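You operate a simulated robot arm through the tools that you are given. There is no shell and no other tool.

You are at the controls of a simulated robot arm. One attempt, no reset.

Task
Jog each wire reel till its mark is up, then brake it again.
Fine: the red and the blue lever to FREE to jog, back to BRAKE after; each orange mark about on top, the reels at rest. Where these are worked on the way, their far stop is far enough and under half their travel is too little: blue lever.

The check looks at the end state, three seconds after you hand in, the way a careful person would. Anything else that was tipped, shoved, dropped, spilled or broken makes it a failure.

Robot
A 6-joint arm with a two-finger gripper, fixed in place. Base frame: the origin is at the foot of the arm, x ahead of it, y to its left, z up. Units: m, rad, N and s.
Its first joint turns from -2.897 to 2.897 rad. Payload 2.45 kg.
The tool frame sits at the grasp point between the pads (the TCP): z along the fingers, y along the line on which they close. The tips reach 0.02 m beyond it. Largest opening 0.14 m; the body of the gripper starts 0.168 m behind the TCP.
Orientation is that of the tool frame in the base frame, as [roll, pitch, yaw] about the fixed x, y, z axes, in that order (R = Rz(yaw) Ry(pitch) Rx(roll)). With the fingers straight down and closing along the base's y, the tool's x points along the base's -x, its y along +y and its z along -z.

Tools
- The arm moves only by the tool drive_tool. Its argument "targets" is one flat list of numbers, 6 for each row, row after row: the shift along the base's x, y, z in mm, then the turn, a rotation vector about the base's x, y, z in rad. In form: [dx, dy, dz, ax, ay, az, dx, dy, dz, ax, ay, az, ...]. A call has 1 to 20 rows; each row shifts and turns the commanded pose from where the row before left it. "hand" is the closure in counts, from 0 (fully open) to 255 (shut), set as the call begins (left out, the last holds). Each row takes 0.2 s and may step no farther than 0.05 m and 0.15 rad from the row before; otherwise, or with a gripper value out of range, the whole call is refused. A pose out of reach is approached as far as the arm can. The call stops where the force on the tool passes 90 N (or 10 N more than at its start, if that is more) or the arm is blocked; 0.2 s more then pass. The fingers move at their own pace (about 0.045 m/s each) and stop on an object; they squeeze with about 41 N. The grip force told is the motor's: it shows also when the fingers shut on nothing. Time passes only in rows, and 0.2 s behind the last, so rows that do not move let the fingers close. The reply holds the time, the measured pose of the TCP, the force on the tool along the base axes, the opening and the grip force, in the units named above and with some noise, with the torque about the TCP (base axes, N m) and any sound that the robot's microphone picked up, and new pictures: "show" is both (left out), scene, wrist or none.
- Cameras (640 x 400 px; columns grow to the right, rows downward): "scene" is fixed at [0.2215, 0.4995, 1.5718]; the picture's right is [-0.73, -0.69, 0.00], its down [-0.44, 0.46, -0.77] and it looks along [0.53, -0.56, -0.64] (base axes); focal length 345 px, centre (320, 200). "wrist" rides on the gripper at [0.078, 0.011, -0.209] in the tool frame; the picture's right is [-0.14, 0.99, 0.00], its down [-0.92, -0.13, -0.37] and it looks along [-0.37, -0.05, 0.93] (tool axes); focal length 280 px, centre (320, 200). There is no depth. A picture from a camera that has moved, and an enlarged one, comes with that camera's place and axes in the base frame and with its lens.
- close_up(camera, box): a new picture of the part [left, top, right, bottom] of that camera's present view, enlarged. It takes no simulated time.
- hand_in(): hands the job in; it is judged then, once.

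Places have to be worked out from the pictures, the camera data and where the tool is seen. Open the gripper and draw the arm clear of the work before you hand the job in, unless the task says otherwise.

The tools are called after "Request:" as a command line: name --argument value ..., lists and objects as JSON in quotes. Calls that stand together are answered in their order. drive_tool: Moves the arm, as the interface text tells. Its arguments: {"type":"object","properties":{"targets":{"type":"array"},"hand":{"type":"number"},"show":{"type":"string","enum":["both","scene","wrist","none"]}},"required":["targets"]} The other tools are called the same way: close_up (camera, box) takes an enlarged picture of a part of a camera's view; hand_in () hands the job in.

At the start:

```text
clock: 0.0
eef_pos: [0.7119, 0.0754, 1.1023]
orientation: [3.14, -0.001, -3.141]
force: [-1.1, 0.3, -0.7]
ft_torque: [-0.01, 0.01, -0.02]
grip_width: 0.1401
grip_force: 0.0
```

scene: 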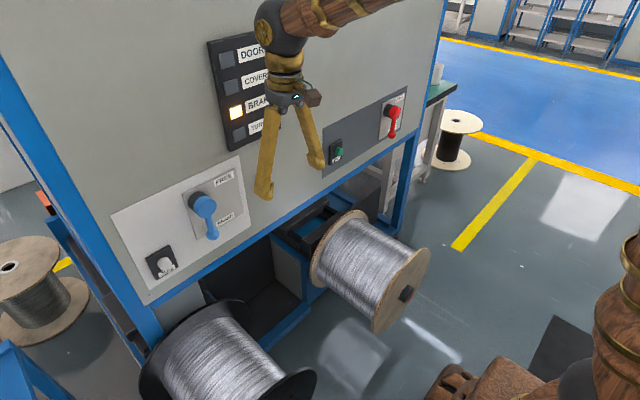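
wrist: 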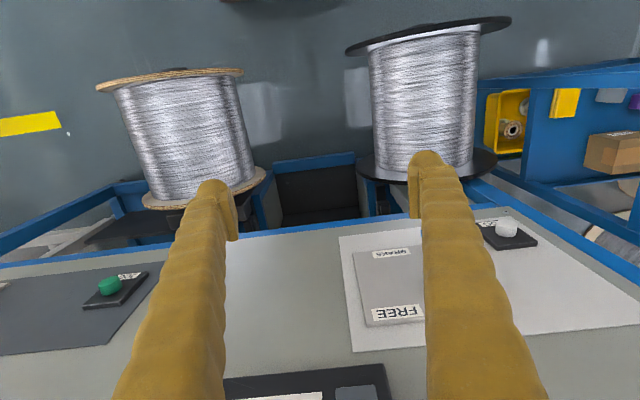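

I'll first look closely at the panel, the levers and the reels in the scene camera and the wrist camera.

Request:
close_up --camera "scene" --box '[100, 130, 280, 300]'

Request:
close_up --camera "scene" --box '[300, 70, 440, 200]'

Request:
close_up --camera "scene" --box '[130, 200, 450, 400]'

Request:
close_up --camera "scene" --box '[200, 20, 340, 160]'

Request:
close_up --camera "wrist" --box '[0, 200, 640, 400]'

```text
2.35 times, centred on (190, 215) of scene
camera zoom: at [0.2215, 0.4995, 1.5718], right [-0.73, -0.69, 0.0], down [-0.44, 0.46, -0.77], along [0.53, -0.56, -0.64], focal length 811 px, centre (626, 165)
```

zoom: 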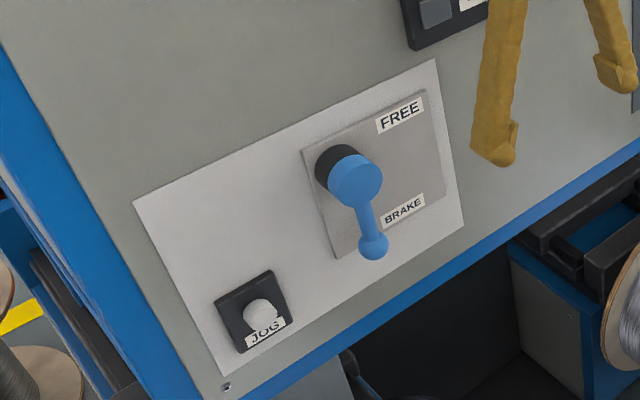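

```text
3.08 times, centred on (370, 135) of scene
camera zoom: at [0.2215, 0.4995, 1.5718], right [-0.73, -0.69, 0.0], down [-0.44, 0.46, -0.77], along [0.53, -0.56, -0.64], focal length 1061 px, centre (166, 400)
```

zoom: 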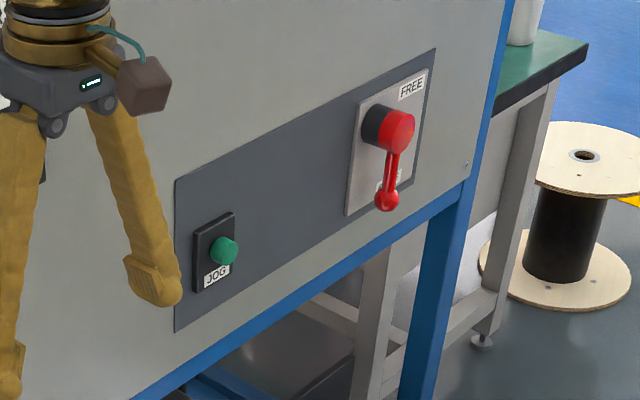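

```text
2.00 times, centred on (290, 300) of scene
camera zoom: at [0.2215, 0.4995, 1.5718], right [-0.73, -0.69, 0.0], down [-0.44, 0.46, -0.77], along [0.53, -0.56, -0.64], focal length 690 px, centre (380, 0)
```

zoom: 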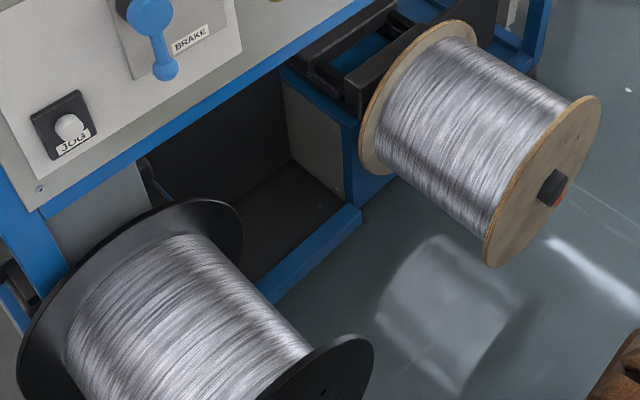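

```text
2.86 times, centred on (270, 90) of scene
camera zoom: at [0.2215, 0.4995, 1.5718], right [-0.73, -0.69, 0.0], down [-0.44, 0.46, -0.77], along [0.53, -0.56, -0.64], focal length 985 px, centre (463, 514)
```

zoom: 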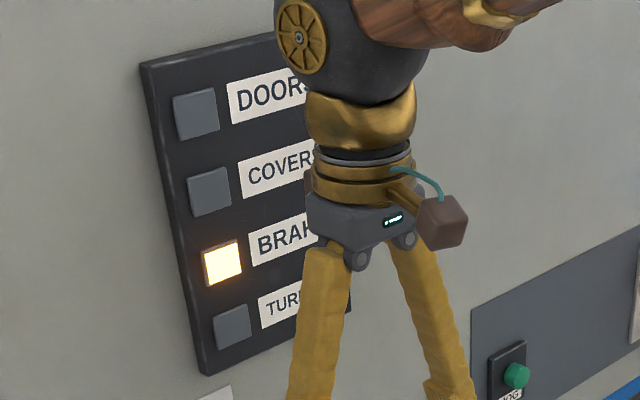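

```text
1.00 times, centred on (320, 300) of wrist (not enlarged: the box is as wide or as high as the picture)
camera zoom: at [0.6348, 0.087, 1.3115], right [0.14, 0.99, 0.0], down [0.92, -0.13, 0.37], along [0.37, -0.05, -0.93], focal length 280 px, centre (320, 100)
```

zoom: 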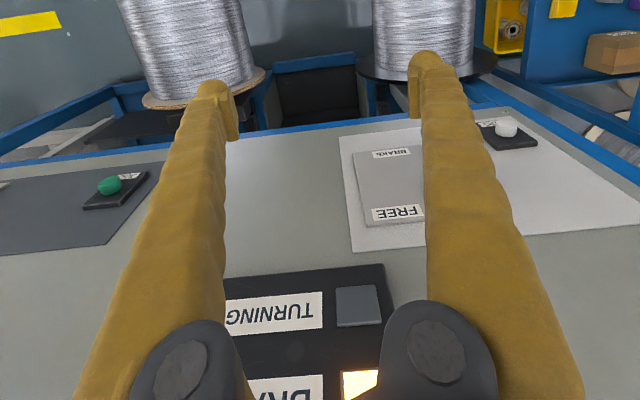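

The levers hang down at BRAKE, with FREE to the right of the hub, and the panel face works out to about x=0.90. I zoom in on the reel ends to find the orange marks.

Request:
close_up --camera "scene" --box '[370, 230, 450, 340]'

Request:
close_up --camera "scene" --box '[130, 290, 330, 400]'

Request:
close_up --camera "wrist" --box '[80, 40, 300, 230]'

Request:
close_up --camera "wrist" --box '[320, 0, 540, 200]'

```text
3.64 times, centred on (410, 285) of scene
camera zoom: at [0.2215, 0.4995, 1.5718], right [-0.73, -0.69, 0.0], down [-0.44, 0.46, -0.77], along [0.53, -0.56, -0.64], focal length 1254 px, centre (-7, -109)
```

zoom: 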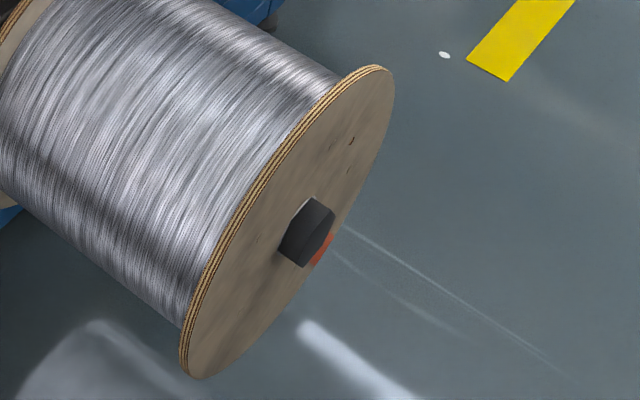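

```text
3.20 times, centred on (230, 345) of scene
camera zoom: at [0.2215, 0.4995, 1.5718], right [-0.73, -0.69, 0.0], down [-0.44, 0.46, -0.77], along [0.53, -0.56, -0.64], focal length 1103 px, centre (608, -264)
```

zoom: 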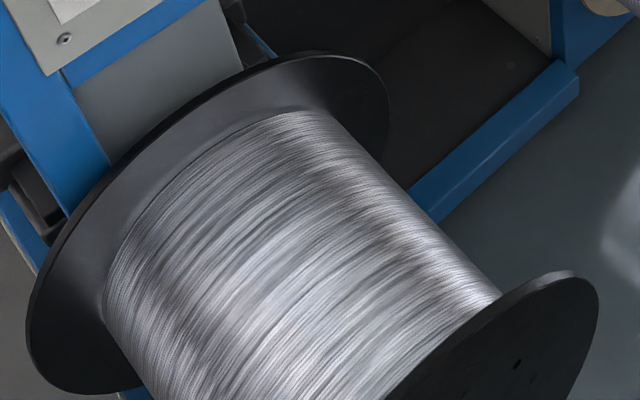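

```text
2.11 times, centred on (190, 135) of wrist
camera zoom: at [0.6348, 0.087, 1.3115], right [0.14, 0.99, 0.0], down [0.92, -0.13, 0.37], along [0.37, -0.05, -0.93], focal length 590 px, centre (594, 337)
```

zoom: 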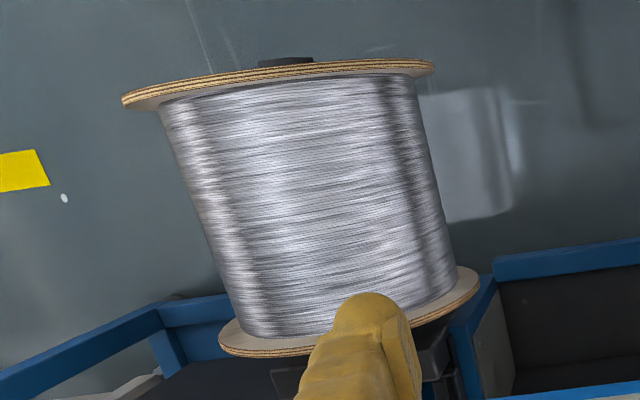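

```text
2.00 times, centred on (430, 100) of wrist
camera zoom: at [0.6348, 0.087, 1.3115], right [0.14, 0.99, 0.0], down [0.92, -0.13, 0.37], along [0.37, -0.05, -0.93], focal length 561 px, centre (100, 400)
```

zoom: 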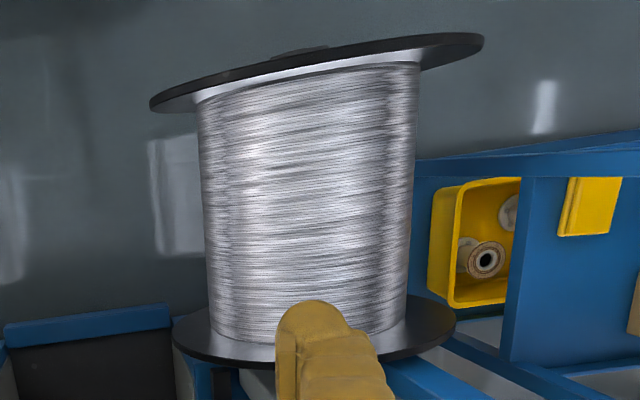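

The wooden reel's orange mark shows low on its near end face, and the black reel's mark is hidden. I tilt the tool to point forward at the panel while backing off a little, toward the blue lever.

Request:
drive_tool --targets '[-10, 15, -8, 0, -0.1428, 0, -10, 15, -8, 0, -0.1428, 0, -10, 15, -8, 0, -0.1428, 0, -10, 15, -8, 0, -0.1428, 0, -10, 15, -8, 0, -0.1428, 0, -10, 15, -8, 0, -0.1428, 0, -10, 15, -8, 0, -0.1428, 0, -10, 15, -8, 0, -0.1428, 0, -10, 15, -8, 0, -0.1428, 0, -10, 15, -8, 0, -0.1428, 0, -10, 15, -8, 0, -0.1428, 0, 0, 0, 0, 0, 0, 0]' --hand 0

```text
clock: 2.6
eef_pos: [0.6837, 0.2998, 1.0639]
orientation: [0.489, 1.569, 0.487]
force: [0.4, -0.4, 0.3]
ft_torque: [0.01, 0.01, 0.01]
grip_width: 0.1398
grip_force: 0.0
out of reach, approached as far as the arm can: row 8, 9, 10, 11
camera wrist: at [0.4747, 0.311, 0.9853], right [0.0, 0.99, 0.14], down [-0.37, -0.13, 0.92], along [0.93, -0.05, 0.37], focal length 280 px, centre (320, 200)
```

scene: 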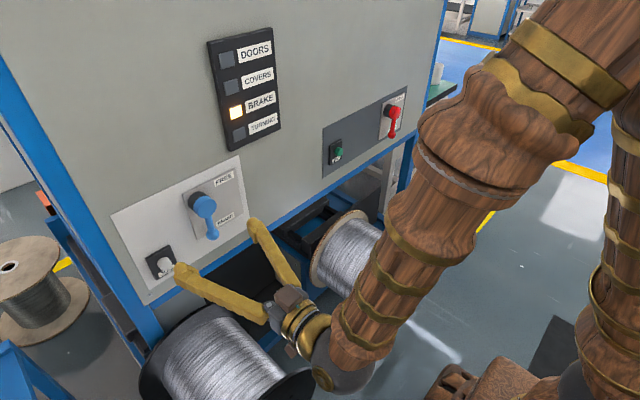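
wrist: 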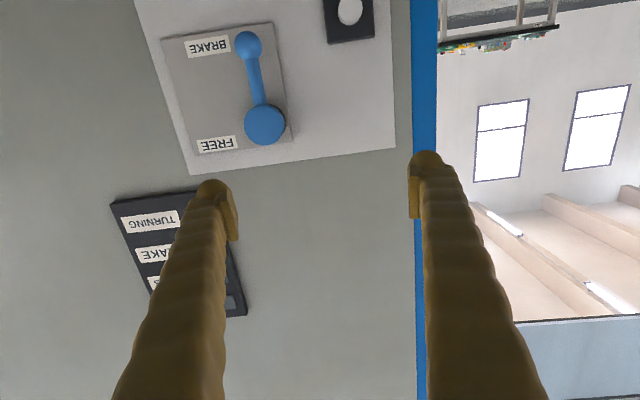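

The tool is now level, and the knob works out at about (0.858, 0.232, 0.929) with the hub at about (0.86, 0.231, 1.022). Some rows were out of reach because the wrist is too close in, so I make a small forward move to see where the commanded pose stands.

Request:
drive_tool --targets '[20, 0, 0, 0, 0, 0, 0, 0, 0, 0, 0, 0]' --hand 118 --show "none"

```text
clock: 3.2
eef_pos: [0.7052, 0.2999, 1.0633]
orientation: [-2.892, 1.57, -2.892]
force: [0.1, -0.3, 0.1]
ft_torque: [0.0, 0.02, -0.01]
grip_width: 0.0874
grip_force: 0.0
```

The commanded pose follows the reached pose, so I line up in front of the blue knob, with the fingers about 0.075 m apart in y.

Request:
drive_tool --targets '[15, -17, -33.5, 0, 0, 0, 15, -17, -33.5, 0, 0, 0, 15, -17, -33.5, 0, 0, 0, 15, -17, -33.5, 0, 0, 0, 0, 0, 0, 0, 0, 0]' --hand 118

```text
clock: 4.4
eef_pos: [0.7871, 0.2664, 0.992]
orientation: [-1.925, 1.533, -1.937]
force: [0.3, 0.1, -0.3]
ft_torque: [-0.02, 0.01, -0.03]
grip_width: 0.0753
grip_force: 0.0
out of reach, approached as far as the arm can: row 2, 3, 4
camera wrist: at [0.5777, 0.2778, 0.9178], right [0.01, 0.99, 0.1], down [-0.36, -0.09, 0.93], along [0.93, -0.05, 0.35], focal length 280 px, centre (320, 200)
```

scene: 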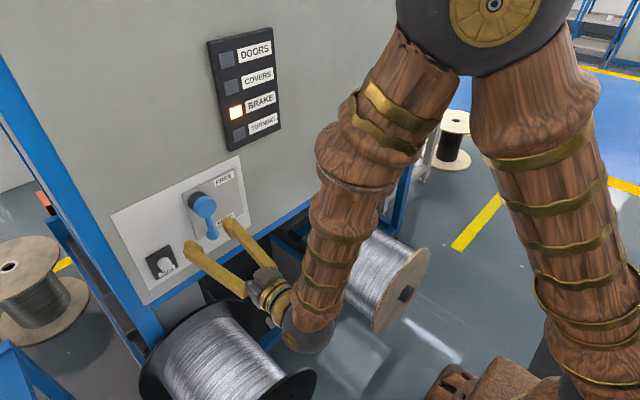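
wrist: 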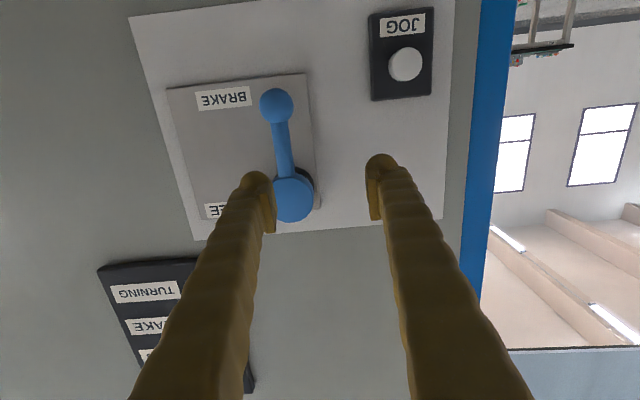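

A wrist limit stopped the level pose, so I tilt the tool about 30° down, which puts the wrist higher. I also roll it about 45° so the fingers can push the knob along its whole arc, and hold in front of the knob.

Request:
drive_tool --targets '[-2, -8, -4, 0, 0.125, 0, -2, -8, -4, 0, 0.125, 0, -2, -8, -4, 0, 0.125, 0, -2, -8, -4, 0, 0.125, 0, 0, 0, 0, -0.1148, 0, 0.0627, 0, 0, 0, -0.1148, 0, 0.0627, 0, 0, 0, -0.1148, 0, 0.0627, 0, 0, 0, -0.1148, 0, 0.0627, 0, 0, 0, -0.1148, 0, 0.0627, 0, 0, 0, -0.1148, 0, 0.0627, 0, 0, 0, 0, 0, 0]' --hand 118

```text
clock: 6.8
eef_pos: [0.7809, 0.2344, 0.9768]
orientation: [-2.23, 0.669, -2.019]
force: [0.1, -0.6, -0.4]
ft_torque: [0.0, -0.02, -0.01]
grip_width: 0.075
grip_force: 0.1
camera wrist: at [0.5671, 0.1867, 1.0222], right [-0.29, 0.8, -0.53], down [0.03, 0.56, 0.83], along [0.96, 0.22, -0.19], focal length 280 px, centre (320, 200)
```

scene: 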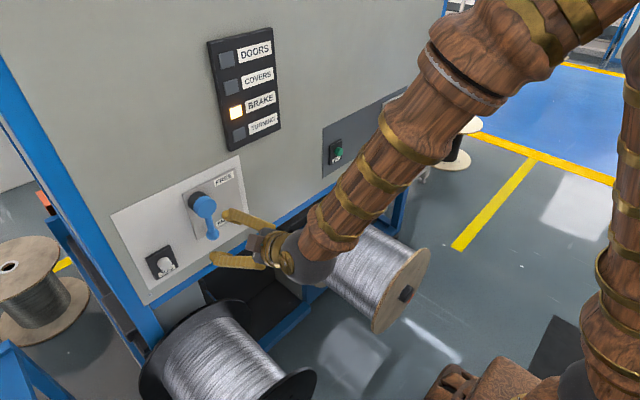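
wrist: 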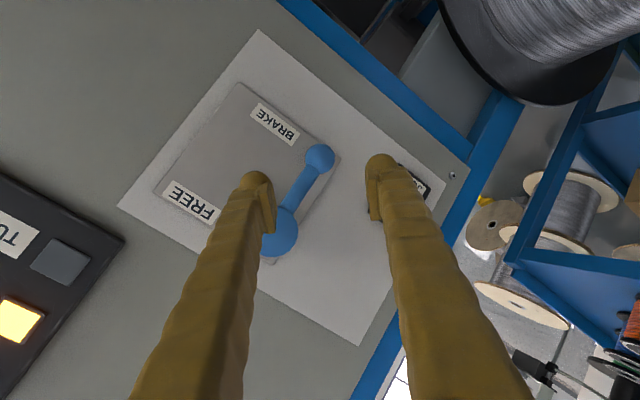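

Wrist and scene views agree on the knob at about (0.858, 0.230, 0.927). I slide along the tool axis so the knob sits between the fingers.

Request:
drive_tool --targets '[24, -1.3, -15.7, 0, 0, 0, 24, -1.3, -15.7, 0, 0, 0, 24, -1.4, -15.6, 0, 0, 0, 0, 0, 0, 0, 0, 0]' --hand 118

```text
clock: 7.8
eef_pos: [0.8534, 0.2316, 0.9286]
orientation: [-2.228, 0.671, -2.017]
force: [0.2, 0.3, 1.0]
ft_torque: [0.0, 0.0, 0.01]
grip_width: 0.0751
grip_force: 0.0
camera wrist: at [0.6391, 0.1844, 0.974], right [-0.29, 0.8, -0.53], down [0.03, 0.56, 0.83], along [0.96, 0.22, -0.19], focal length 280 px, centre (320, 200)
```

scene: 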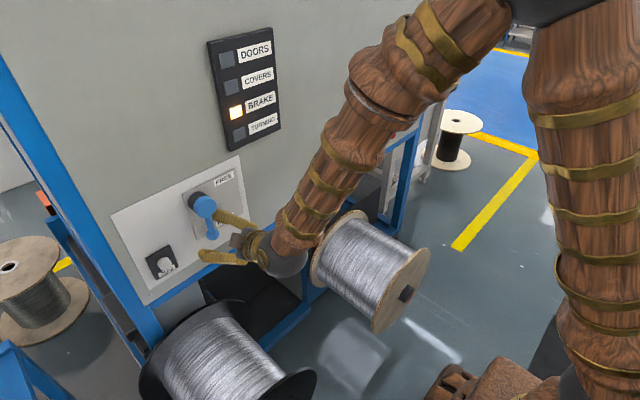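
wrist: 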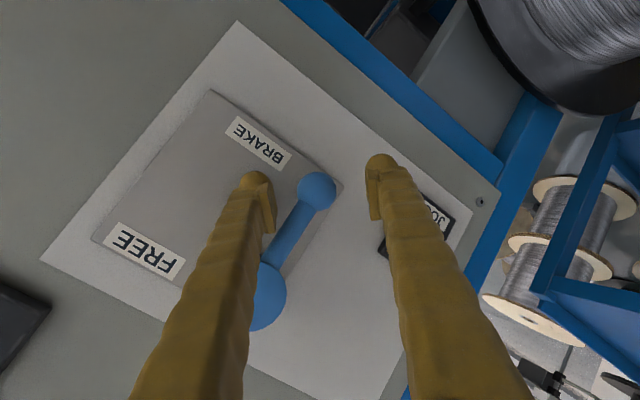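

The knob now sits centrally between the fingers. I narrow the opening to about 0.06 m and push the lever through the first third of its arc toward FREE.

Request:
drive_tool --targets '[0, -9.4, 9.2, 0, 0, 0, 0, -12, 1.6, 0, 0, 0, 0, -12.1, 1.6, 0, 0, 0, 0, -11.2, 4.6, 0, 0, 0, 0, -11.2, 4.7, 0, 0, 0]' --hand 146

```text
clock: 9.0
eef_pos: [0.853, 0.1747, 0.9518]
orientation: [-2.228, 0.671, -2.018]
force: [-0.4, 0.3, -0.1]
ft_torque: [0.0, 0.0, -0.01]
grip_width: 0.0603
grip_force: 0.4
camera wrist: at [0.6399, 0.1276, 0.9964], right [-0.29, 0.8, -0.53], down [0.03, 0.56, 0.83], along [0.96, 0.22, -0.19], focal length 280 px, centre (320, 200)
```

scene: 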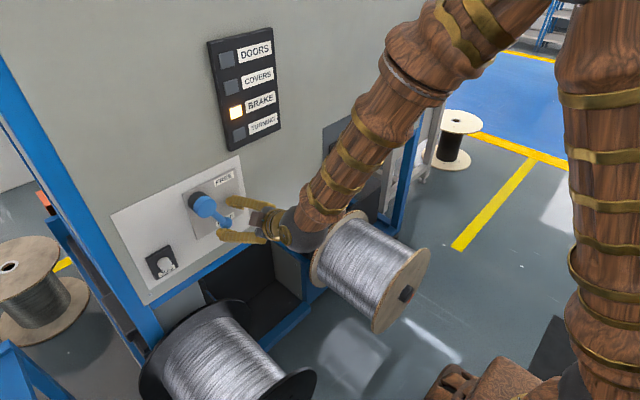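
wrist: 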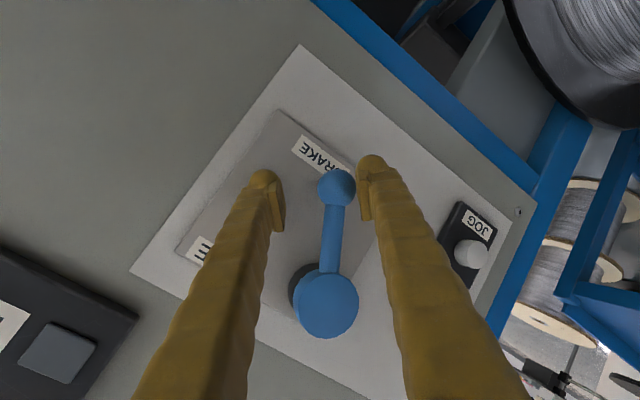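

The lever follows the push with almost no force. I continue the arc to about 75°.

Request:
drive_tool --targets '[0, -9.7, 7.3, 0, 0, 0, 0, -9.6, 7.4, 0, 0, 0, 0, -7.4, 9.6, 0, 0, 0, 0, -7.3, 9.7, 0, 0, 0, 0, -4.7, 11.2, 0, 0, 0, 0, -4.6, 11.2, 0, 0, 0]' --hand 146

```text
clock: 10.4
eef_pos: [0.8525, 0.1316, 1.0087]
orientation: [-2.23, 0.67, -2.017]
force: [0.1, 0.6, 0.0]
ft_torque: [0.0, -0.1, -0.04]
grip_width: 0.0604
grip_force: 0.1
camera wrist: at [0.6397, 0.084, 1.0539], right [-0.29, 0.8, -0.53], down [0.03, 0.56, 0.83], along [0.96, 0.22, -0.19], focal length 280 px, centre (320, 200)
```

scene: 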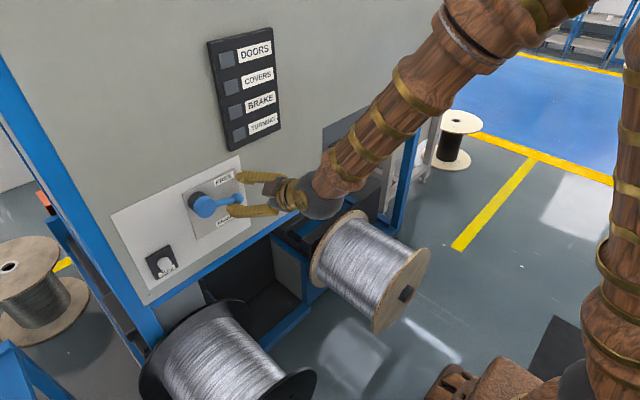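
wrist: 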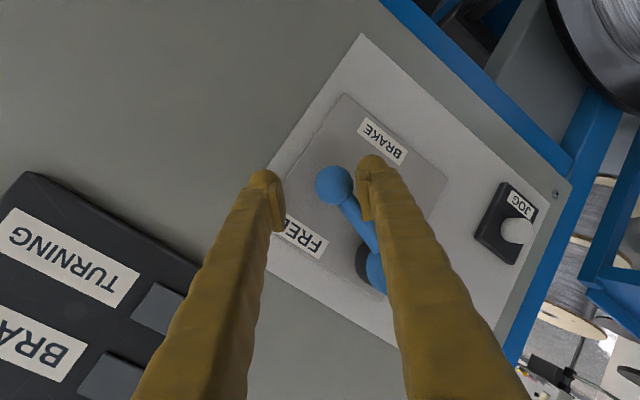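

The BRAKE lamp has gone out with the blue lever past half travel. I push the last part up to the far stop.

Request:
drive_tool --targets '[0, -1.6, 12, 0, 0, 0, 0, -1.6, 12, 0, 0, 0, 0, 0, 5, 0, 0, 0]' --hand 146

```text
clock: 11.2
eef_pos: [0.8519, 0.1275, 1.0347]
orientation: [-2.233, 0.67, -2.02]
force: [-33.5, -0.2, -16.0]
ft_torque: [-0.72, 0.96, 1.35]
grip_width: 0.0759
grip_force: 11.8
camera wrist: at [0.6379, 0.0806, 1.0814], right [-0.29, 0.8, -0.53], down [0.03, 0.56, 0.83], along [0.96, 0.22, -0.19], focal length 280 px, centre (320, 200)
```

scene: 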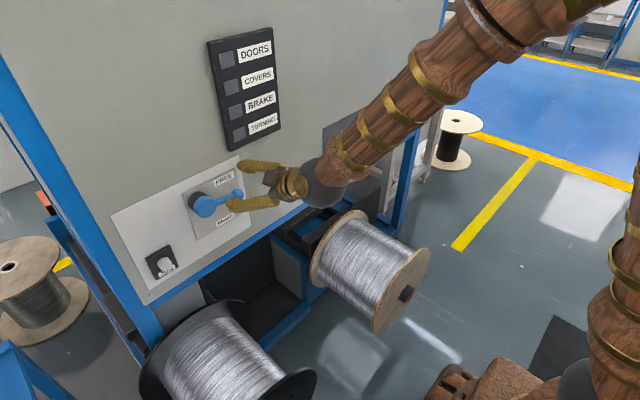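
wrist: 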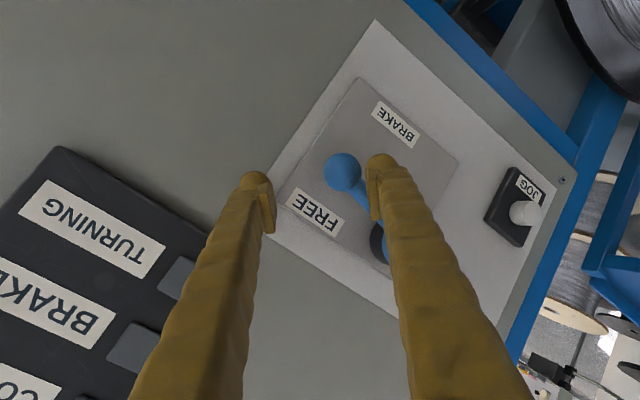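

The fingers now feel a stop: force is about 37 N and they are pressed apart slightly. I check the lever angle up close before backing off.

Request:
close_up --camera "scene" --box '[170, 150, 290, 240]'

Request:
close_up --camera "wrist" --box '[240, 60, 480, 280]'

```text
4.44 times, centred on (230, 195) of scene
camera zoom: at [0.2215, 0.4995, 1.5718], right [-0.73, -0.69, 0.0], down [-0.44, 0.46, -0.77], along [0.53, -0.56, -0.64], focal length 1533 px, centre (720, 222)
```

zoom: 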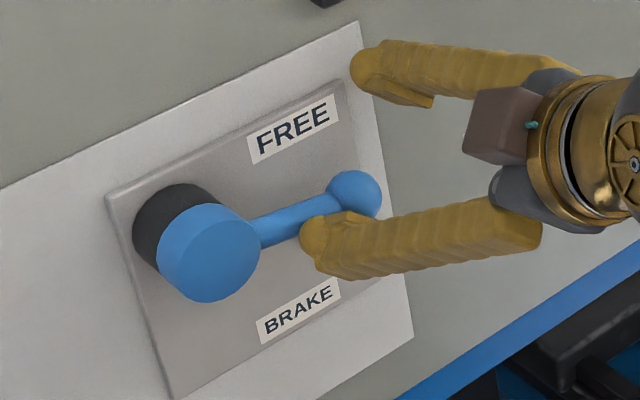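

```text
1.82 times, centred on (360, 170) of wrist
camera zoom: at [0.6379, 0.0806, 1.0814], right [-0.29, 0.8, -0.53], down [0.03, 0.56, 0.83], along [0.96, 0.22, -0.19], focal length 510 px, centre (247, 254)
```

zoom: 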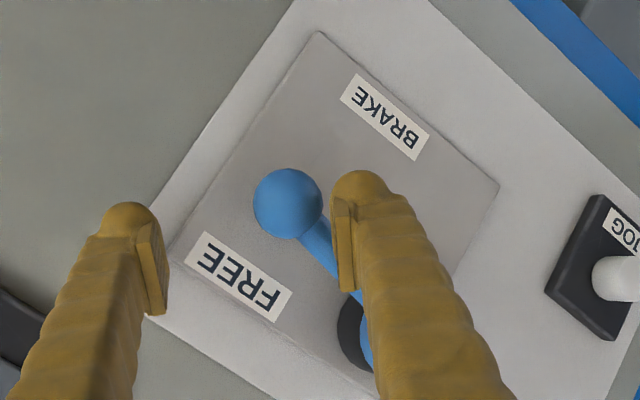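

The lever is at its stop near horizontal, at FREE. I ease off the push and back straight out along the tool axis, then check that it stays there.

Request:
drive_tool --targets '[0, 4, -4, 0, 0, 0, 0, 4, -4, 0, 0, 0, -20, 0, 11, 0, 0, 0, -22, 0, 12, 0, 0, 0, -22, 0, 12, 0, 0, 0, -22, 0, 12, 0, 0, 0]' --hand 146

```text
clock: 12.6
eef_pos: [0.7648, 0.1353, 1.0733]
orientation: [-2.227, 0.671, -2.017]
force: [-0.1, 0.4, 0.4]
ft_torque: [-0.01, -0.01, -0.02]
grip_width: 0.0599
grip_force: 0.2
camera wrist: at [0.5522, 0.0888, 1.1202], right [-0.29, 0.8, -0.53], down [0.03, 0.56, 0.83], along [0.96, 0.22, -0.19], focal length 280 px, centre (320, 200)
```

scene: 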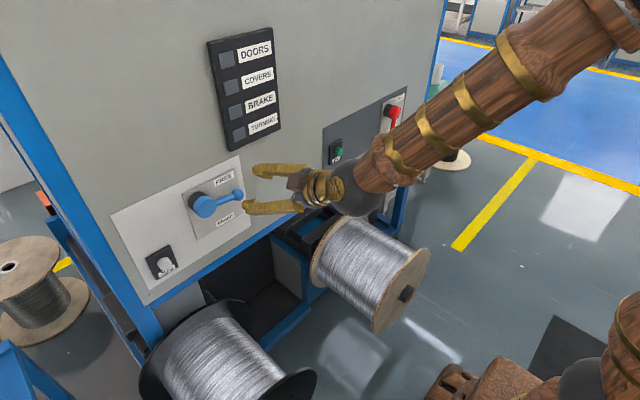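
wrist: 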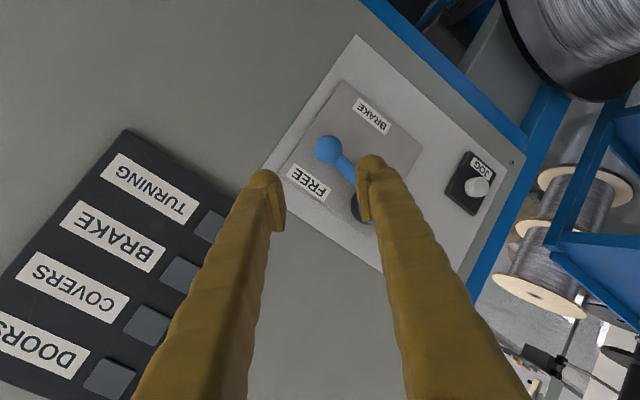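

The lever stays at FREE on its own. Before jogging I want to see where the black reel's mark is, so I unroll the tool and back off to look down at its near face, which I judge to be at x≈0.55, y≈0.38, z≈0.42.

Request:
drive_tool --targets '[-8, 20, 0, 0.1148, 0, -0.063, -8, 20, 0, 0.1148, 0, -0.063, -8, 20, 0, 0.1148, 0, -0.063, -8, 20, 0, 0.1148, 0, -0.063, -8, 20, 0, 0.1148, 0, -0.063, -8, 20, 0, 0.1148, 0, -0.063, -37, 16, -15, 0, 0.079, 0, -37, 16, -15, 0, 0.079, 0, -37, 16, -15, 0, 0.079, 0, -37, 16, -15, 0, 0.079, 0, -37, 16, -15, 0, 0.079, 0, -37, 16, -15, 0, 0.079, 0, -37, 16, -15, 0, 0.079, 0, -37, 16, -15, 0, 0.079, 0, 0, 0, 0, 0, 0, 0]' --hand 255

```text
clock: 15.8
eef_pos: [0.422, 0.383, 0.962]
orientation: [3.135, 0.443, 3.138]
force: [0.2, -0.5, -1.0]
ft_torque: [-0.02, -0.01, 0.0]
grip_width: 0.0
grip_force: 28.7
camera wrist: at [0.2632, 0.3932, 1.1182], right [0.13, 0.99, 0.07], down [0.67, -0.13, 0.73], along [0.73, -0.05, -0.68], focal length 280 px, centre (320, 200)
```

scene: 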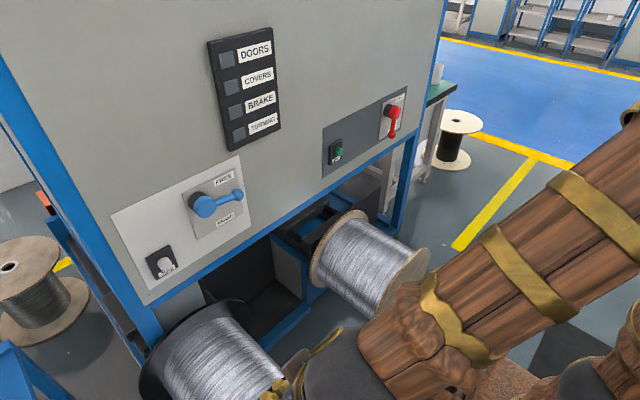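
wrist: 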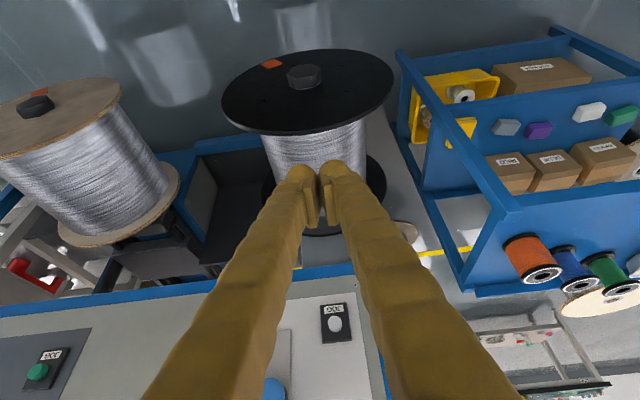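

Excellent view: both near faces and both orange marks are visible from here. I zoom in to read their angles.

Request:
close_up --camera "wrist" --box '[210, 40, 410, 165]'

Request:
close_up --camera "wrist" --box '[0, 60, 180, 180]'

```text
3.20 times, centred on (310, 102) of wrist
camera zoom: at [0.2632, 0.3932, 1.1182], right [0.13, 0.99, 0.07], down [0.67, -0.13, 0.73], along [0.73, -0.05, -0.68], focal length 897 px, centre (352, 512)
```

zoom: 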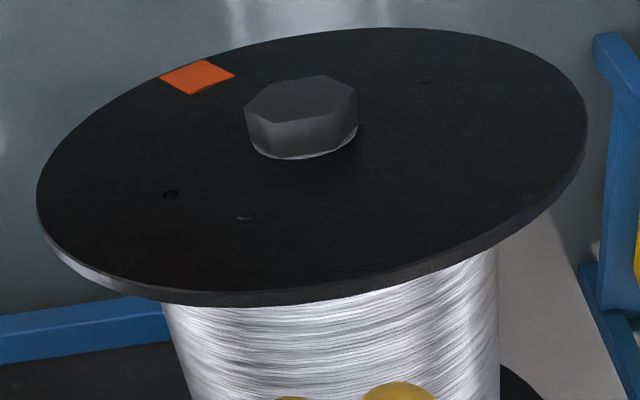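

```text
3.33 times, centred on (90, 120) of wrist
camera zoom: at [0.2632, 0.3932, 1.1182], right [0.13, 0.99, 0.07], down [0.67, -0.13, 0.73], along [0.73, -0.05, -0.68], focal length 935 px, centre (1087, 467)
```

zoom: 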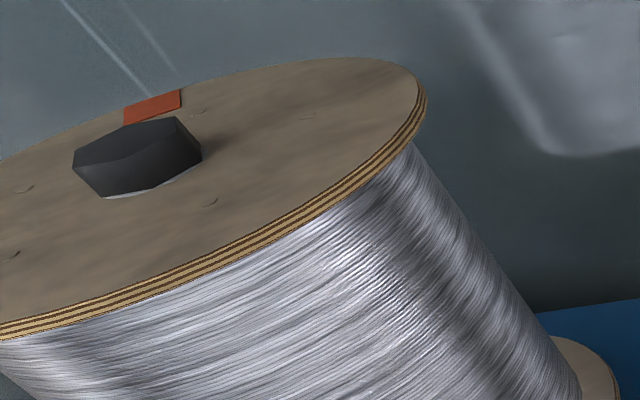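

From here I read the black reel's mark at about 150° from the top on the −y side, and the wooden one about the same. Next I bring the closed fingertips in front of the white JOG button, which I judge at about (0.884, 0.359, 0.905).

Request:
drive_tool --targets '[40, -2.6, 0, 0, -0.067, 0, 40, -2.6, 0, 0, -0.067, 0, 40, -2.6, 0, 0, -0.067, 0, 40, -2.6, 0, 0, -0.067, 0, 40, -2.6, 0, 0, -0.067, 0, 40, -2.6, 0, 0, -0.067, 0, 40, -2.6, 0, 0, -0.067, 0, 40, -2.6, 0, 0, -0.067, 0, 40, -2.6, 0, 0, -0.067, 0, 0, 0, -30, 0, 0, 0, 0, 0, -30, 0, 0, 0, 0, 0, 0, 0, 0, 0]' --hand 255

```text
clock: 18.4
eef_pos: [0.7831, 0.3594, 0.8947]
orientation: [3.141, 1.042, 3.139]
force: [0.2, 0.5, -0.2]
ft_torque: [0.02, 0.0, -0.02]
grip_width: 0.0
grip_force: 29.0
camera wrist: at [0.5637, 0.371, 0.9337], right [0.07, 0.99, 0.12], down [0.15, -0.13, 0.98], along [0.99, -0.05, -0.15], focal length 280 px, centre (320, 200)
```

scene: 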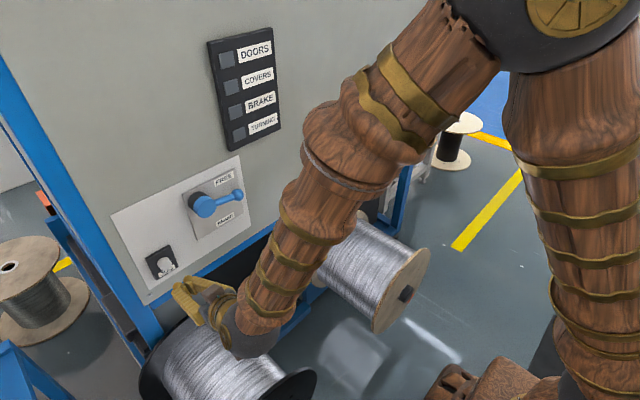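
wrist: 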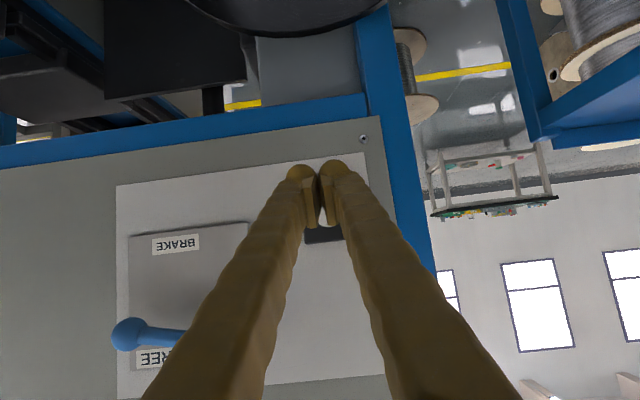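

The fingertips are in line with the button. I move to just short of contact, raising 4 mm to be centred on it.

Request:
drive_tool --targets '[31, 0, 3, 0, 0, 0, 29, 0, 3, 0, 0, 0, 0, 0, 0, 0, 0, 0]' --hand 255

Request:
close_up --camera "wrist" --box '[250, 140, 400, 260]'

Request:
close_up --camera "scene" --box '[130, 220, 250, 310]'

```text
clock: 19.2
eef_pos: [0.8417, 0.3603, 0.9019]
orientation: [3.14, 1.042, 3.139]
force: [0.1, -0.1, -0.8]
ft_torque: [0.01, 0.03, 0.01]
grip_width: 0.0001
grip_force: 29.6
camera wrist: at [0.6228, 0.3725, 0.94], right [0.07, 0.99, 0.12], down [0.15, -0.13, 0.98], along [0.99, -0.05, -0.15], focal length 280 px, centre (320, 200)
```

scene: 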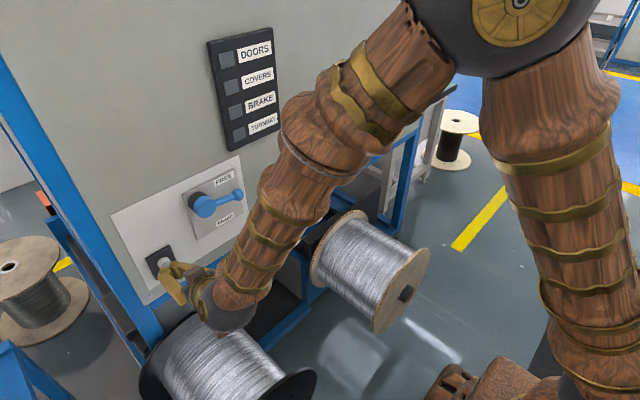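
wrist: 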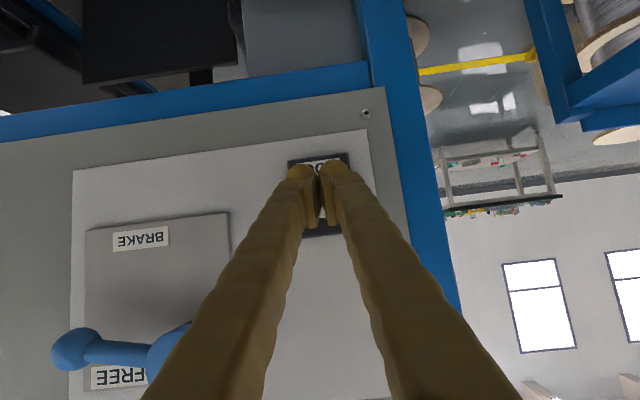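

```text
3.33 times, centred on (325, 200) of wrist
camera zoom: at [0.6228, 0.3725, 0.94], right [0.07, 0.99, 0.12], down [0.15, -0.13, 0.98], along [0.99, -0.05, -0.15], focal length 935 px, centre (303, 200)
```

zoom: 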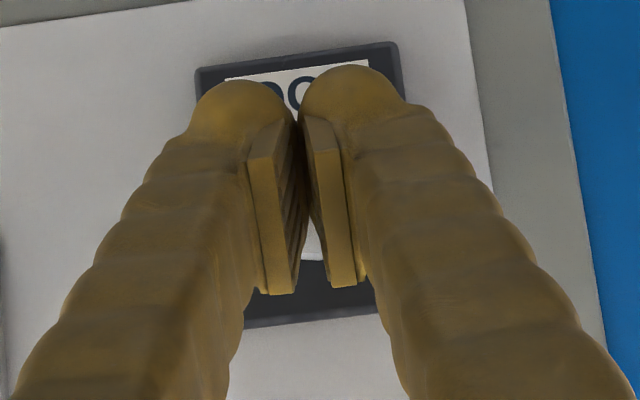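

```text
4.44 times, centred on (190, 265) of scene
camera zoom: at [0.2215, 0.4995, 1.5718], right [-0.73, -0.69, 0.0], down [-0.44, 0.46, -0.77], along [0.53, -0.56, -0.64], focal length 1533 px, centre (898, -89)
```

zoom: 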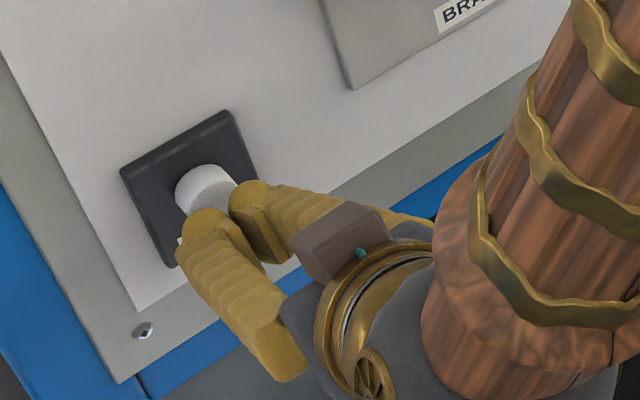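

The tips sit slightly low on the button, so I raise 7 mm and ease forward in small steps to find the contact and see what a short press does.

Request:
drive_tool --targets '[0, 0, 7, 0, 0, 0, 6, 0, 0, 0, 0, 0, 4, 0, 0, 0, 0, 0]' --hand 255 --show "scene"

```text
clock: 20.0
eef_pos: [0.8519, 0.3612, 0.9096]
orientation: [3.141, 1.044, 3.14]
force: [-1.2, 0.9, -0.2]
ft_torque: [0.02, 0.04, 0.01]
grip_width: 0.0001
grip_force: 29.2
```

scene: 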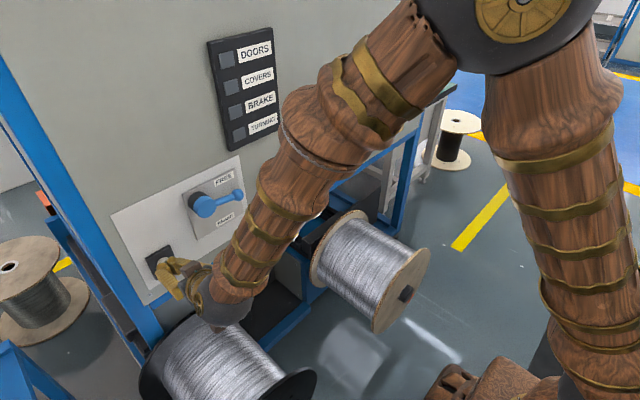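

No clear contact yet. I go forward another 4 mm.

Request:
drive_tool --targets '[4, 0, 0, 0, 0, 0]' --hand 255 --show "scene"

```text
clock: 20.4
eef_pos: [0.8542, 0.3598, 0.9092]
orientation: [-3.141, 1.041, 3.138]
force: [0.0, 0.4, 1.2]
ft_torque: [0.05, -0.03, 0.02]
grip_width: 0.0
grip_force: 29.4
```

scene: 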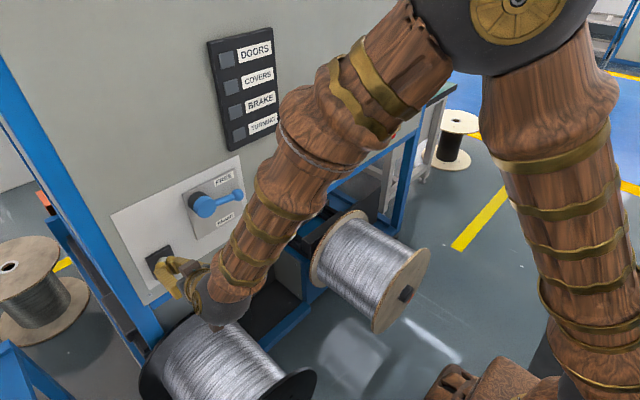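

Request:
close_up --camera "scene" --box '[140, 230, 220, 290]'

Request:
drive_tool --targets '[4, 0, 0, 0, 0, 0]' --hand 255 --show "scene"

```text
6.67 times, centred on (180, 260) of scene
camera zoom: at [0.2215, 0.4995, 1.5718], right [-0.73, -0.69, 0.0], down [-0.44, 0.46, -0.77], along [0.53, -0.56, -0.64], focal length 2299 px, centre (1253, -200)
```

zoom: 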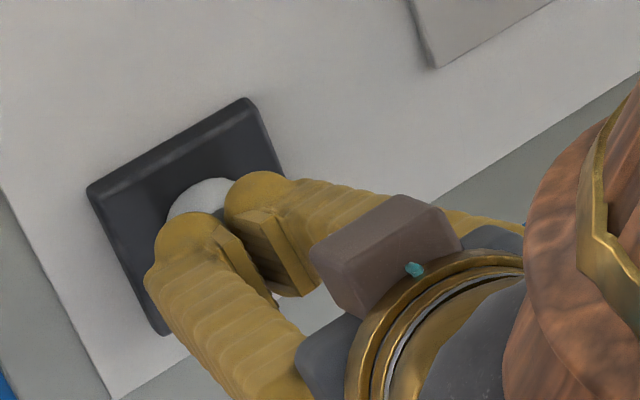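

```text
clock: 20.8
eef_pos: [0.8588, 0.3603, 0.9086]
orientation: [3.14, 1.041, 3.141]
force: [-2.2, 0.4, -1.5]
ft_torque: [0.01, -0.02, -0.01]
grip_width: 0.0061
grip_force: 29.8
heard: click
```

scene: 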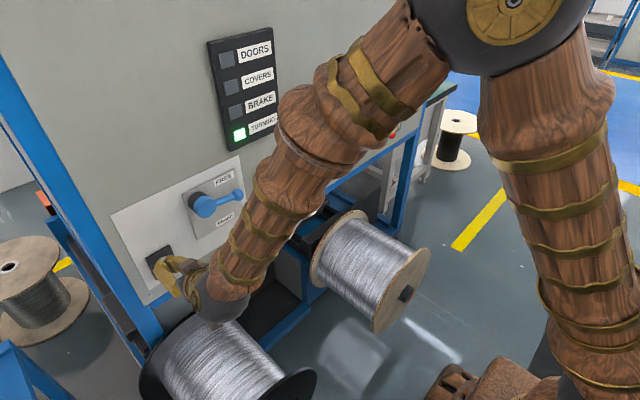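

A click was heard and the TURNING lamp lit, so the reel is being jogged. I release at once and check whether it stops.

Request:
drive_tool --targets '[-15, 0, 0, 0, 0, 0]' --hand 255 --show "scene"

```text
clock: 21.2
eef_pos: [0.8461, 0.3608, 0.9085]
orientation: [-3.141, 1.041, 3.14]
force: [0.2, -0.1, 0.6]
ft_torque: [0.01, 0.02, -0.03]
grip_width: 0.0003
grip_force: 29.3
```

scene: 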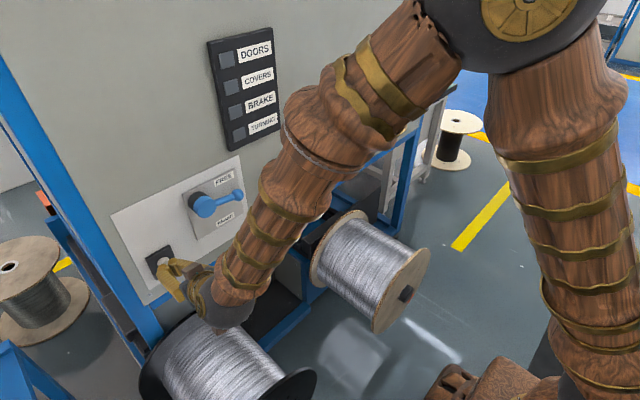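

The lamp goes out on release, so it is hold-to-run. I go back to the viewing pose to see how far the reel turned.

Request:
drive_tool --targets '[-32, 0, 27, 0, 0, 0, -32, 0, 27, 0, 0, 0, -40, 2.6, 0, 0, 0.067, 0, -40, 2.6, 0, 0, 0.067, 0, -40, 2.6, 0, 0, 0.067, 0, -40, 2.6, 0, 0, 0.067, 0, -40, 2.6, 0, 0, 0.067, 0, -40, 2.6, 0, 0, 0.067, 0, -40, 2.6, 0, 0, 0.067, 0, -40, 2.6, 0, 0, 0.067, 0, -40, 2.6, 0, 0, 0.067, 0, 0, 0, 0, 0, 0, 0]' --hand 255

Request:
close_up --camera "wrist" --box '[210, 40, 410, 165]'

```text
clock: 23.8
eef_pos: [0.4218, 0.3836, 0.9626]
orientation: [-3.14, 0.438, 3.14]
force: [0.0, -1.5, -0.3]
ft_torque: [0.0, 0.01, 0.0]
grip_width: 0.0001
grip_force: 29.2
camera wrist: at [0.2625, 0.3963, 1.1196], right [0.13, 0.99, 0.06], down [0.68, -0.13, 0.72], along [0.72, -0.05, -0.69], focal length 280 px, centre (320, 200)
```

scene: 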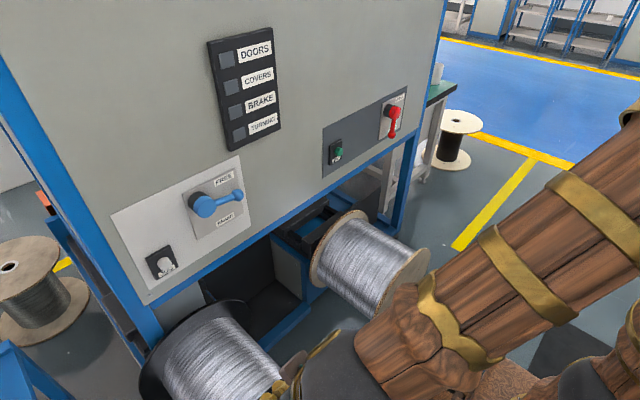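
wrist: 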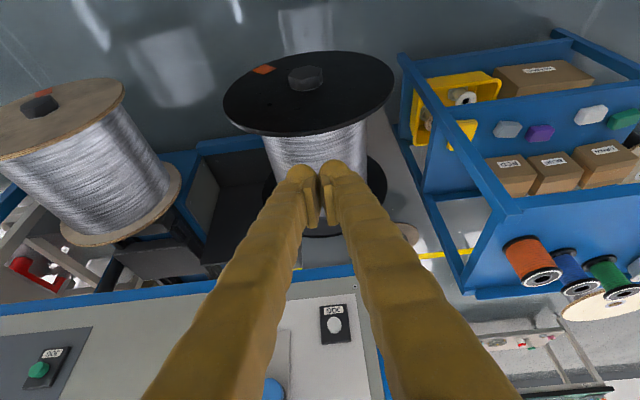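

```text
3.20 times, centred on (310, 102) of wrist
camera zoom: at [0.2625, 0.3963, 1.1196], right [0.13, 0.99, 0.06], down [0.68, -0.13, 0.72], along [0.72, -0.05, -0.69], focal length 897 px, centre (352, 512)
```

zoom: 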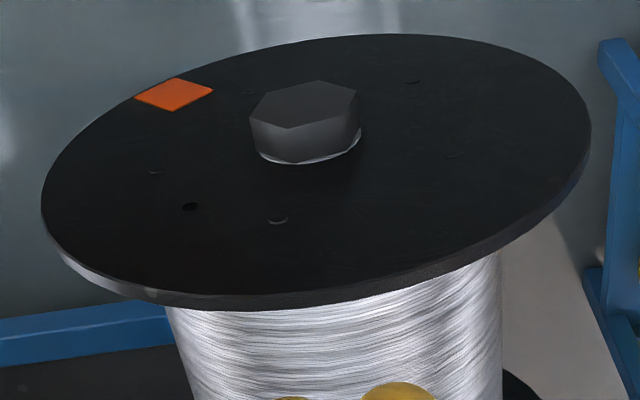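

The press of roughly 0.35 s turned the mark about 8° toward the top by the −y side, which is the short way, leaving about 145°. I return to the button for a longer, timed press.

Request:
drive_tool --targets '[40, -2.6, 0, 0, -0.067, 0, 40, -2.6, 0, 0, -0.067, 0, 40, -2.6, 0, 0, -0.067, 0, 40, -2.6, 0, 0, -0.067, 0, 40, -2.6, 0, 0, -0.067, 0, 40, -2.6, 0, 0, -0.067, 0, 40, -2.6, 0, 0, -0.067, 0, 40, -2.6, 0, 0, -0.067, 0, 40, -2.6, 0, 0, -0.067, 0, 32, 0, -27, 0, 0, 0, 32, 0, -26, 0, 0, 0, 0, 0, 0, 0, 0, 0]' --hand 255 --show "scene"

```text
clock: 26.4
eef_pos: [0.8438, 0.3591, 0.9116]
orientation: [-3.14, 1.042, 3.14]
force: [0.0, 0.1, -0.6]
ft_torque: [-0.03, 0.04, 0.03]
grip_width: 0.0
grip_force: 29.7
```

scene: 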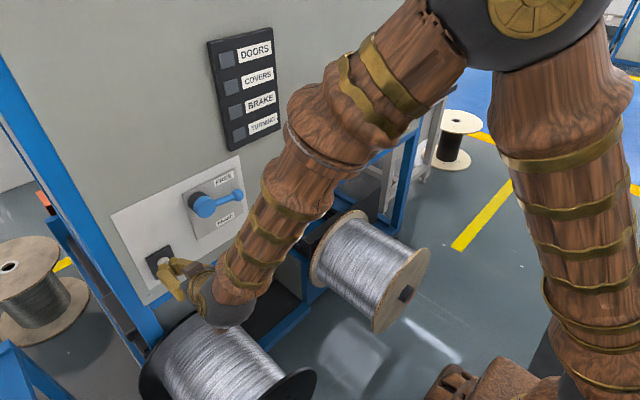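

I'm in front of the button again. I press to x≈0.861, hold for 17 rows, and release in the same call.

Request:
drive_tool --targets '[17, 0, -2, 0, 0, 0, 0, 0, 0, 0, 0, 0, 0, 0, 0, 0, 0, 0, 0, 0, 0, 0, 0, 0, 0, 0, 0, 0, 0, 0, 0, 0, 0, 0, 0, 0, 0, 0, 0, 0, 0, 0, 0, 0, 0, 0, 0, 0, 0, 0, 0, 0, 0, 0, 0, 0, 0, 0, 0, 0, 0, 0, 0, 0, 0, 0, 0, 0, 0, 0, 0, 0, 0, 0, 0, 0, 0, 0, 0, 0, 0, 0, 0, 0, 0, 0, 0, 0, 0, 0, 0, 0, 0, 0, 0, 0, 0, 0, 0, 0, 0, 0, 0, 0, 0, 0, 0, 0, -17, 0, 0, 0, 0, 0]' --hand 255 --show "scene"

Request:
close_up --camera "scene" --box '[140, 300, 330, 400]'

```text
clock: 30.4
eef_pos: [0.8431, 0.3608, 0.9082]
orientation: [-3.141, 1.04, 3.14]
force: [0.4, -0.4, 0.7]
ft_torque: [0.0, 0.01, -0.01]
grip_width: 0.0001
grip_force: 28.7
heard: click
```

scene: 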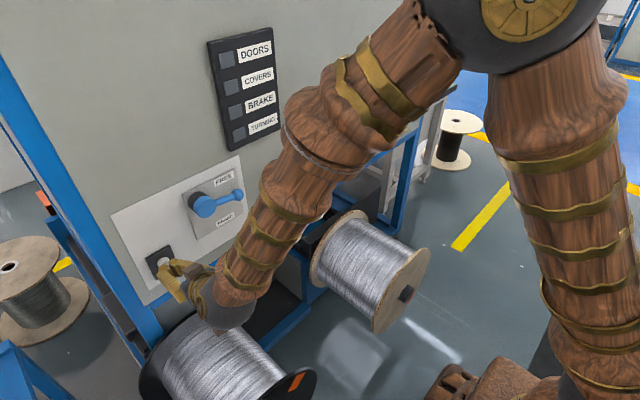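

```text
3.37 times, centred on (235, 350) of scene
camera zoom: at [0.2215, 0.4995, 1.5718], right [-0.73, -0.69, 0.0], down [-0.44, 0.46, -0.77], along [0.53, -0.56, -0.64], focal length 1162 px, centre (606, -305)
```

zoom: 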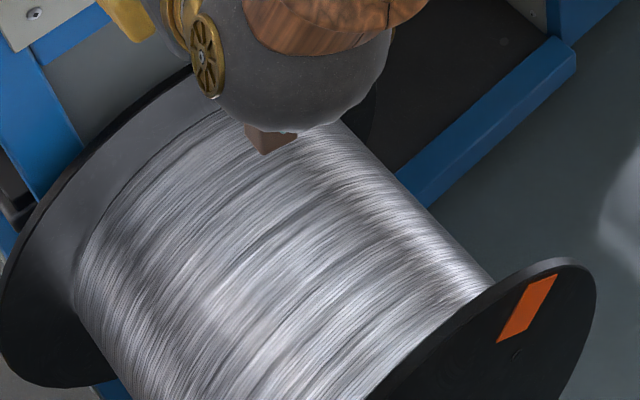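

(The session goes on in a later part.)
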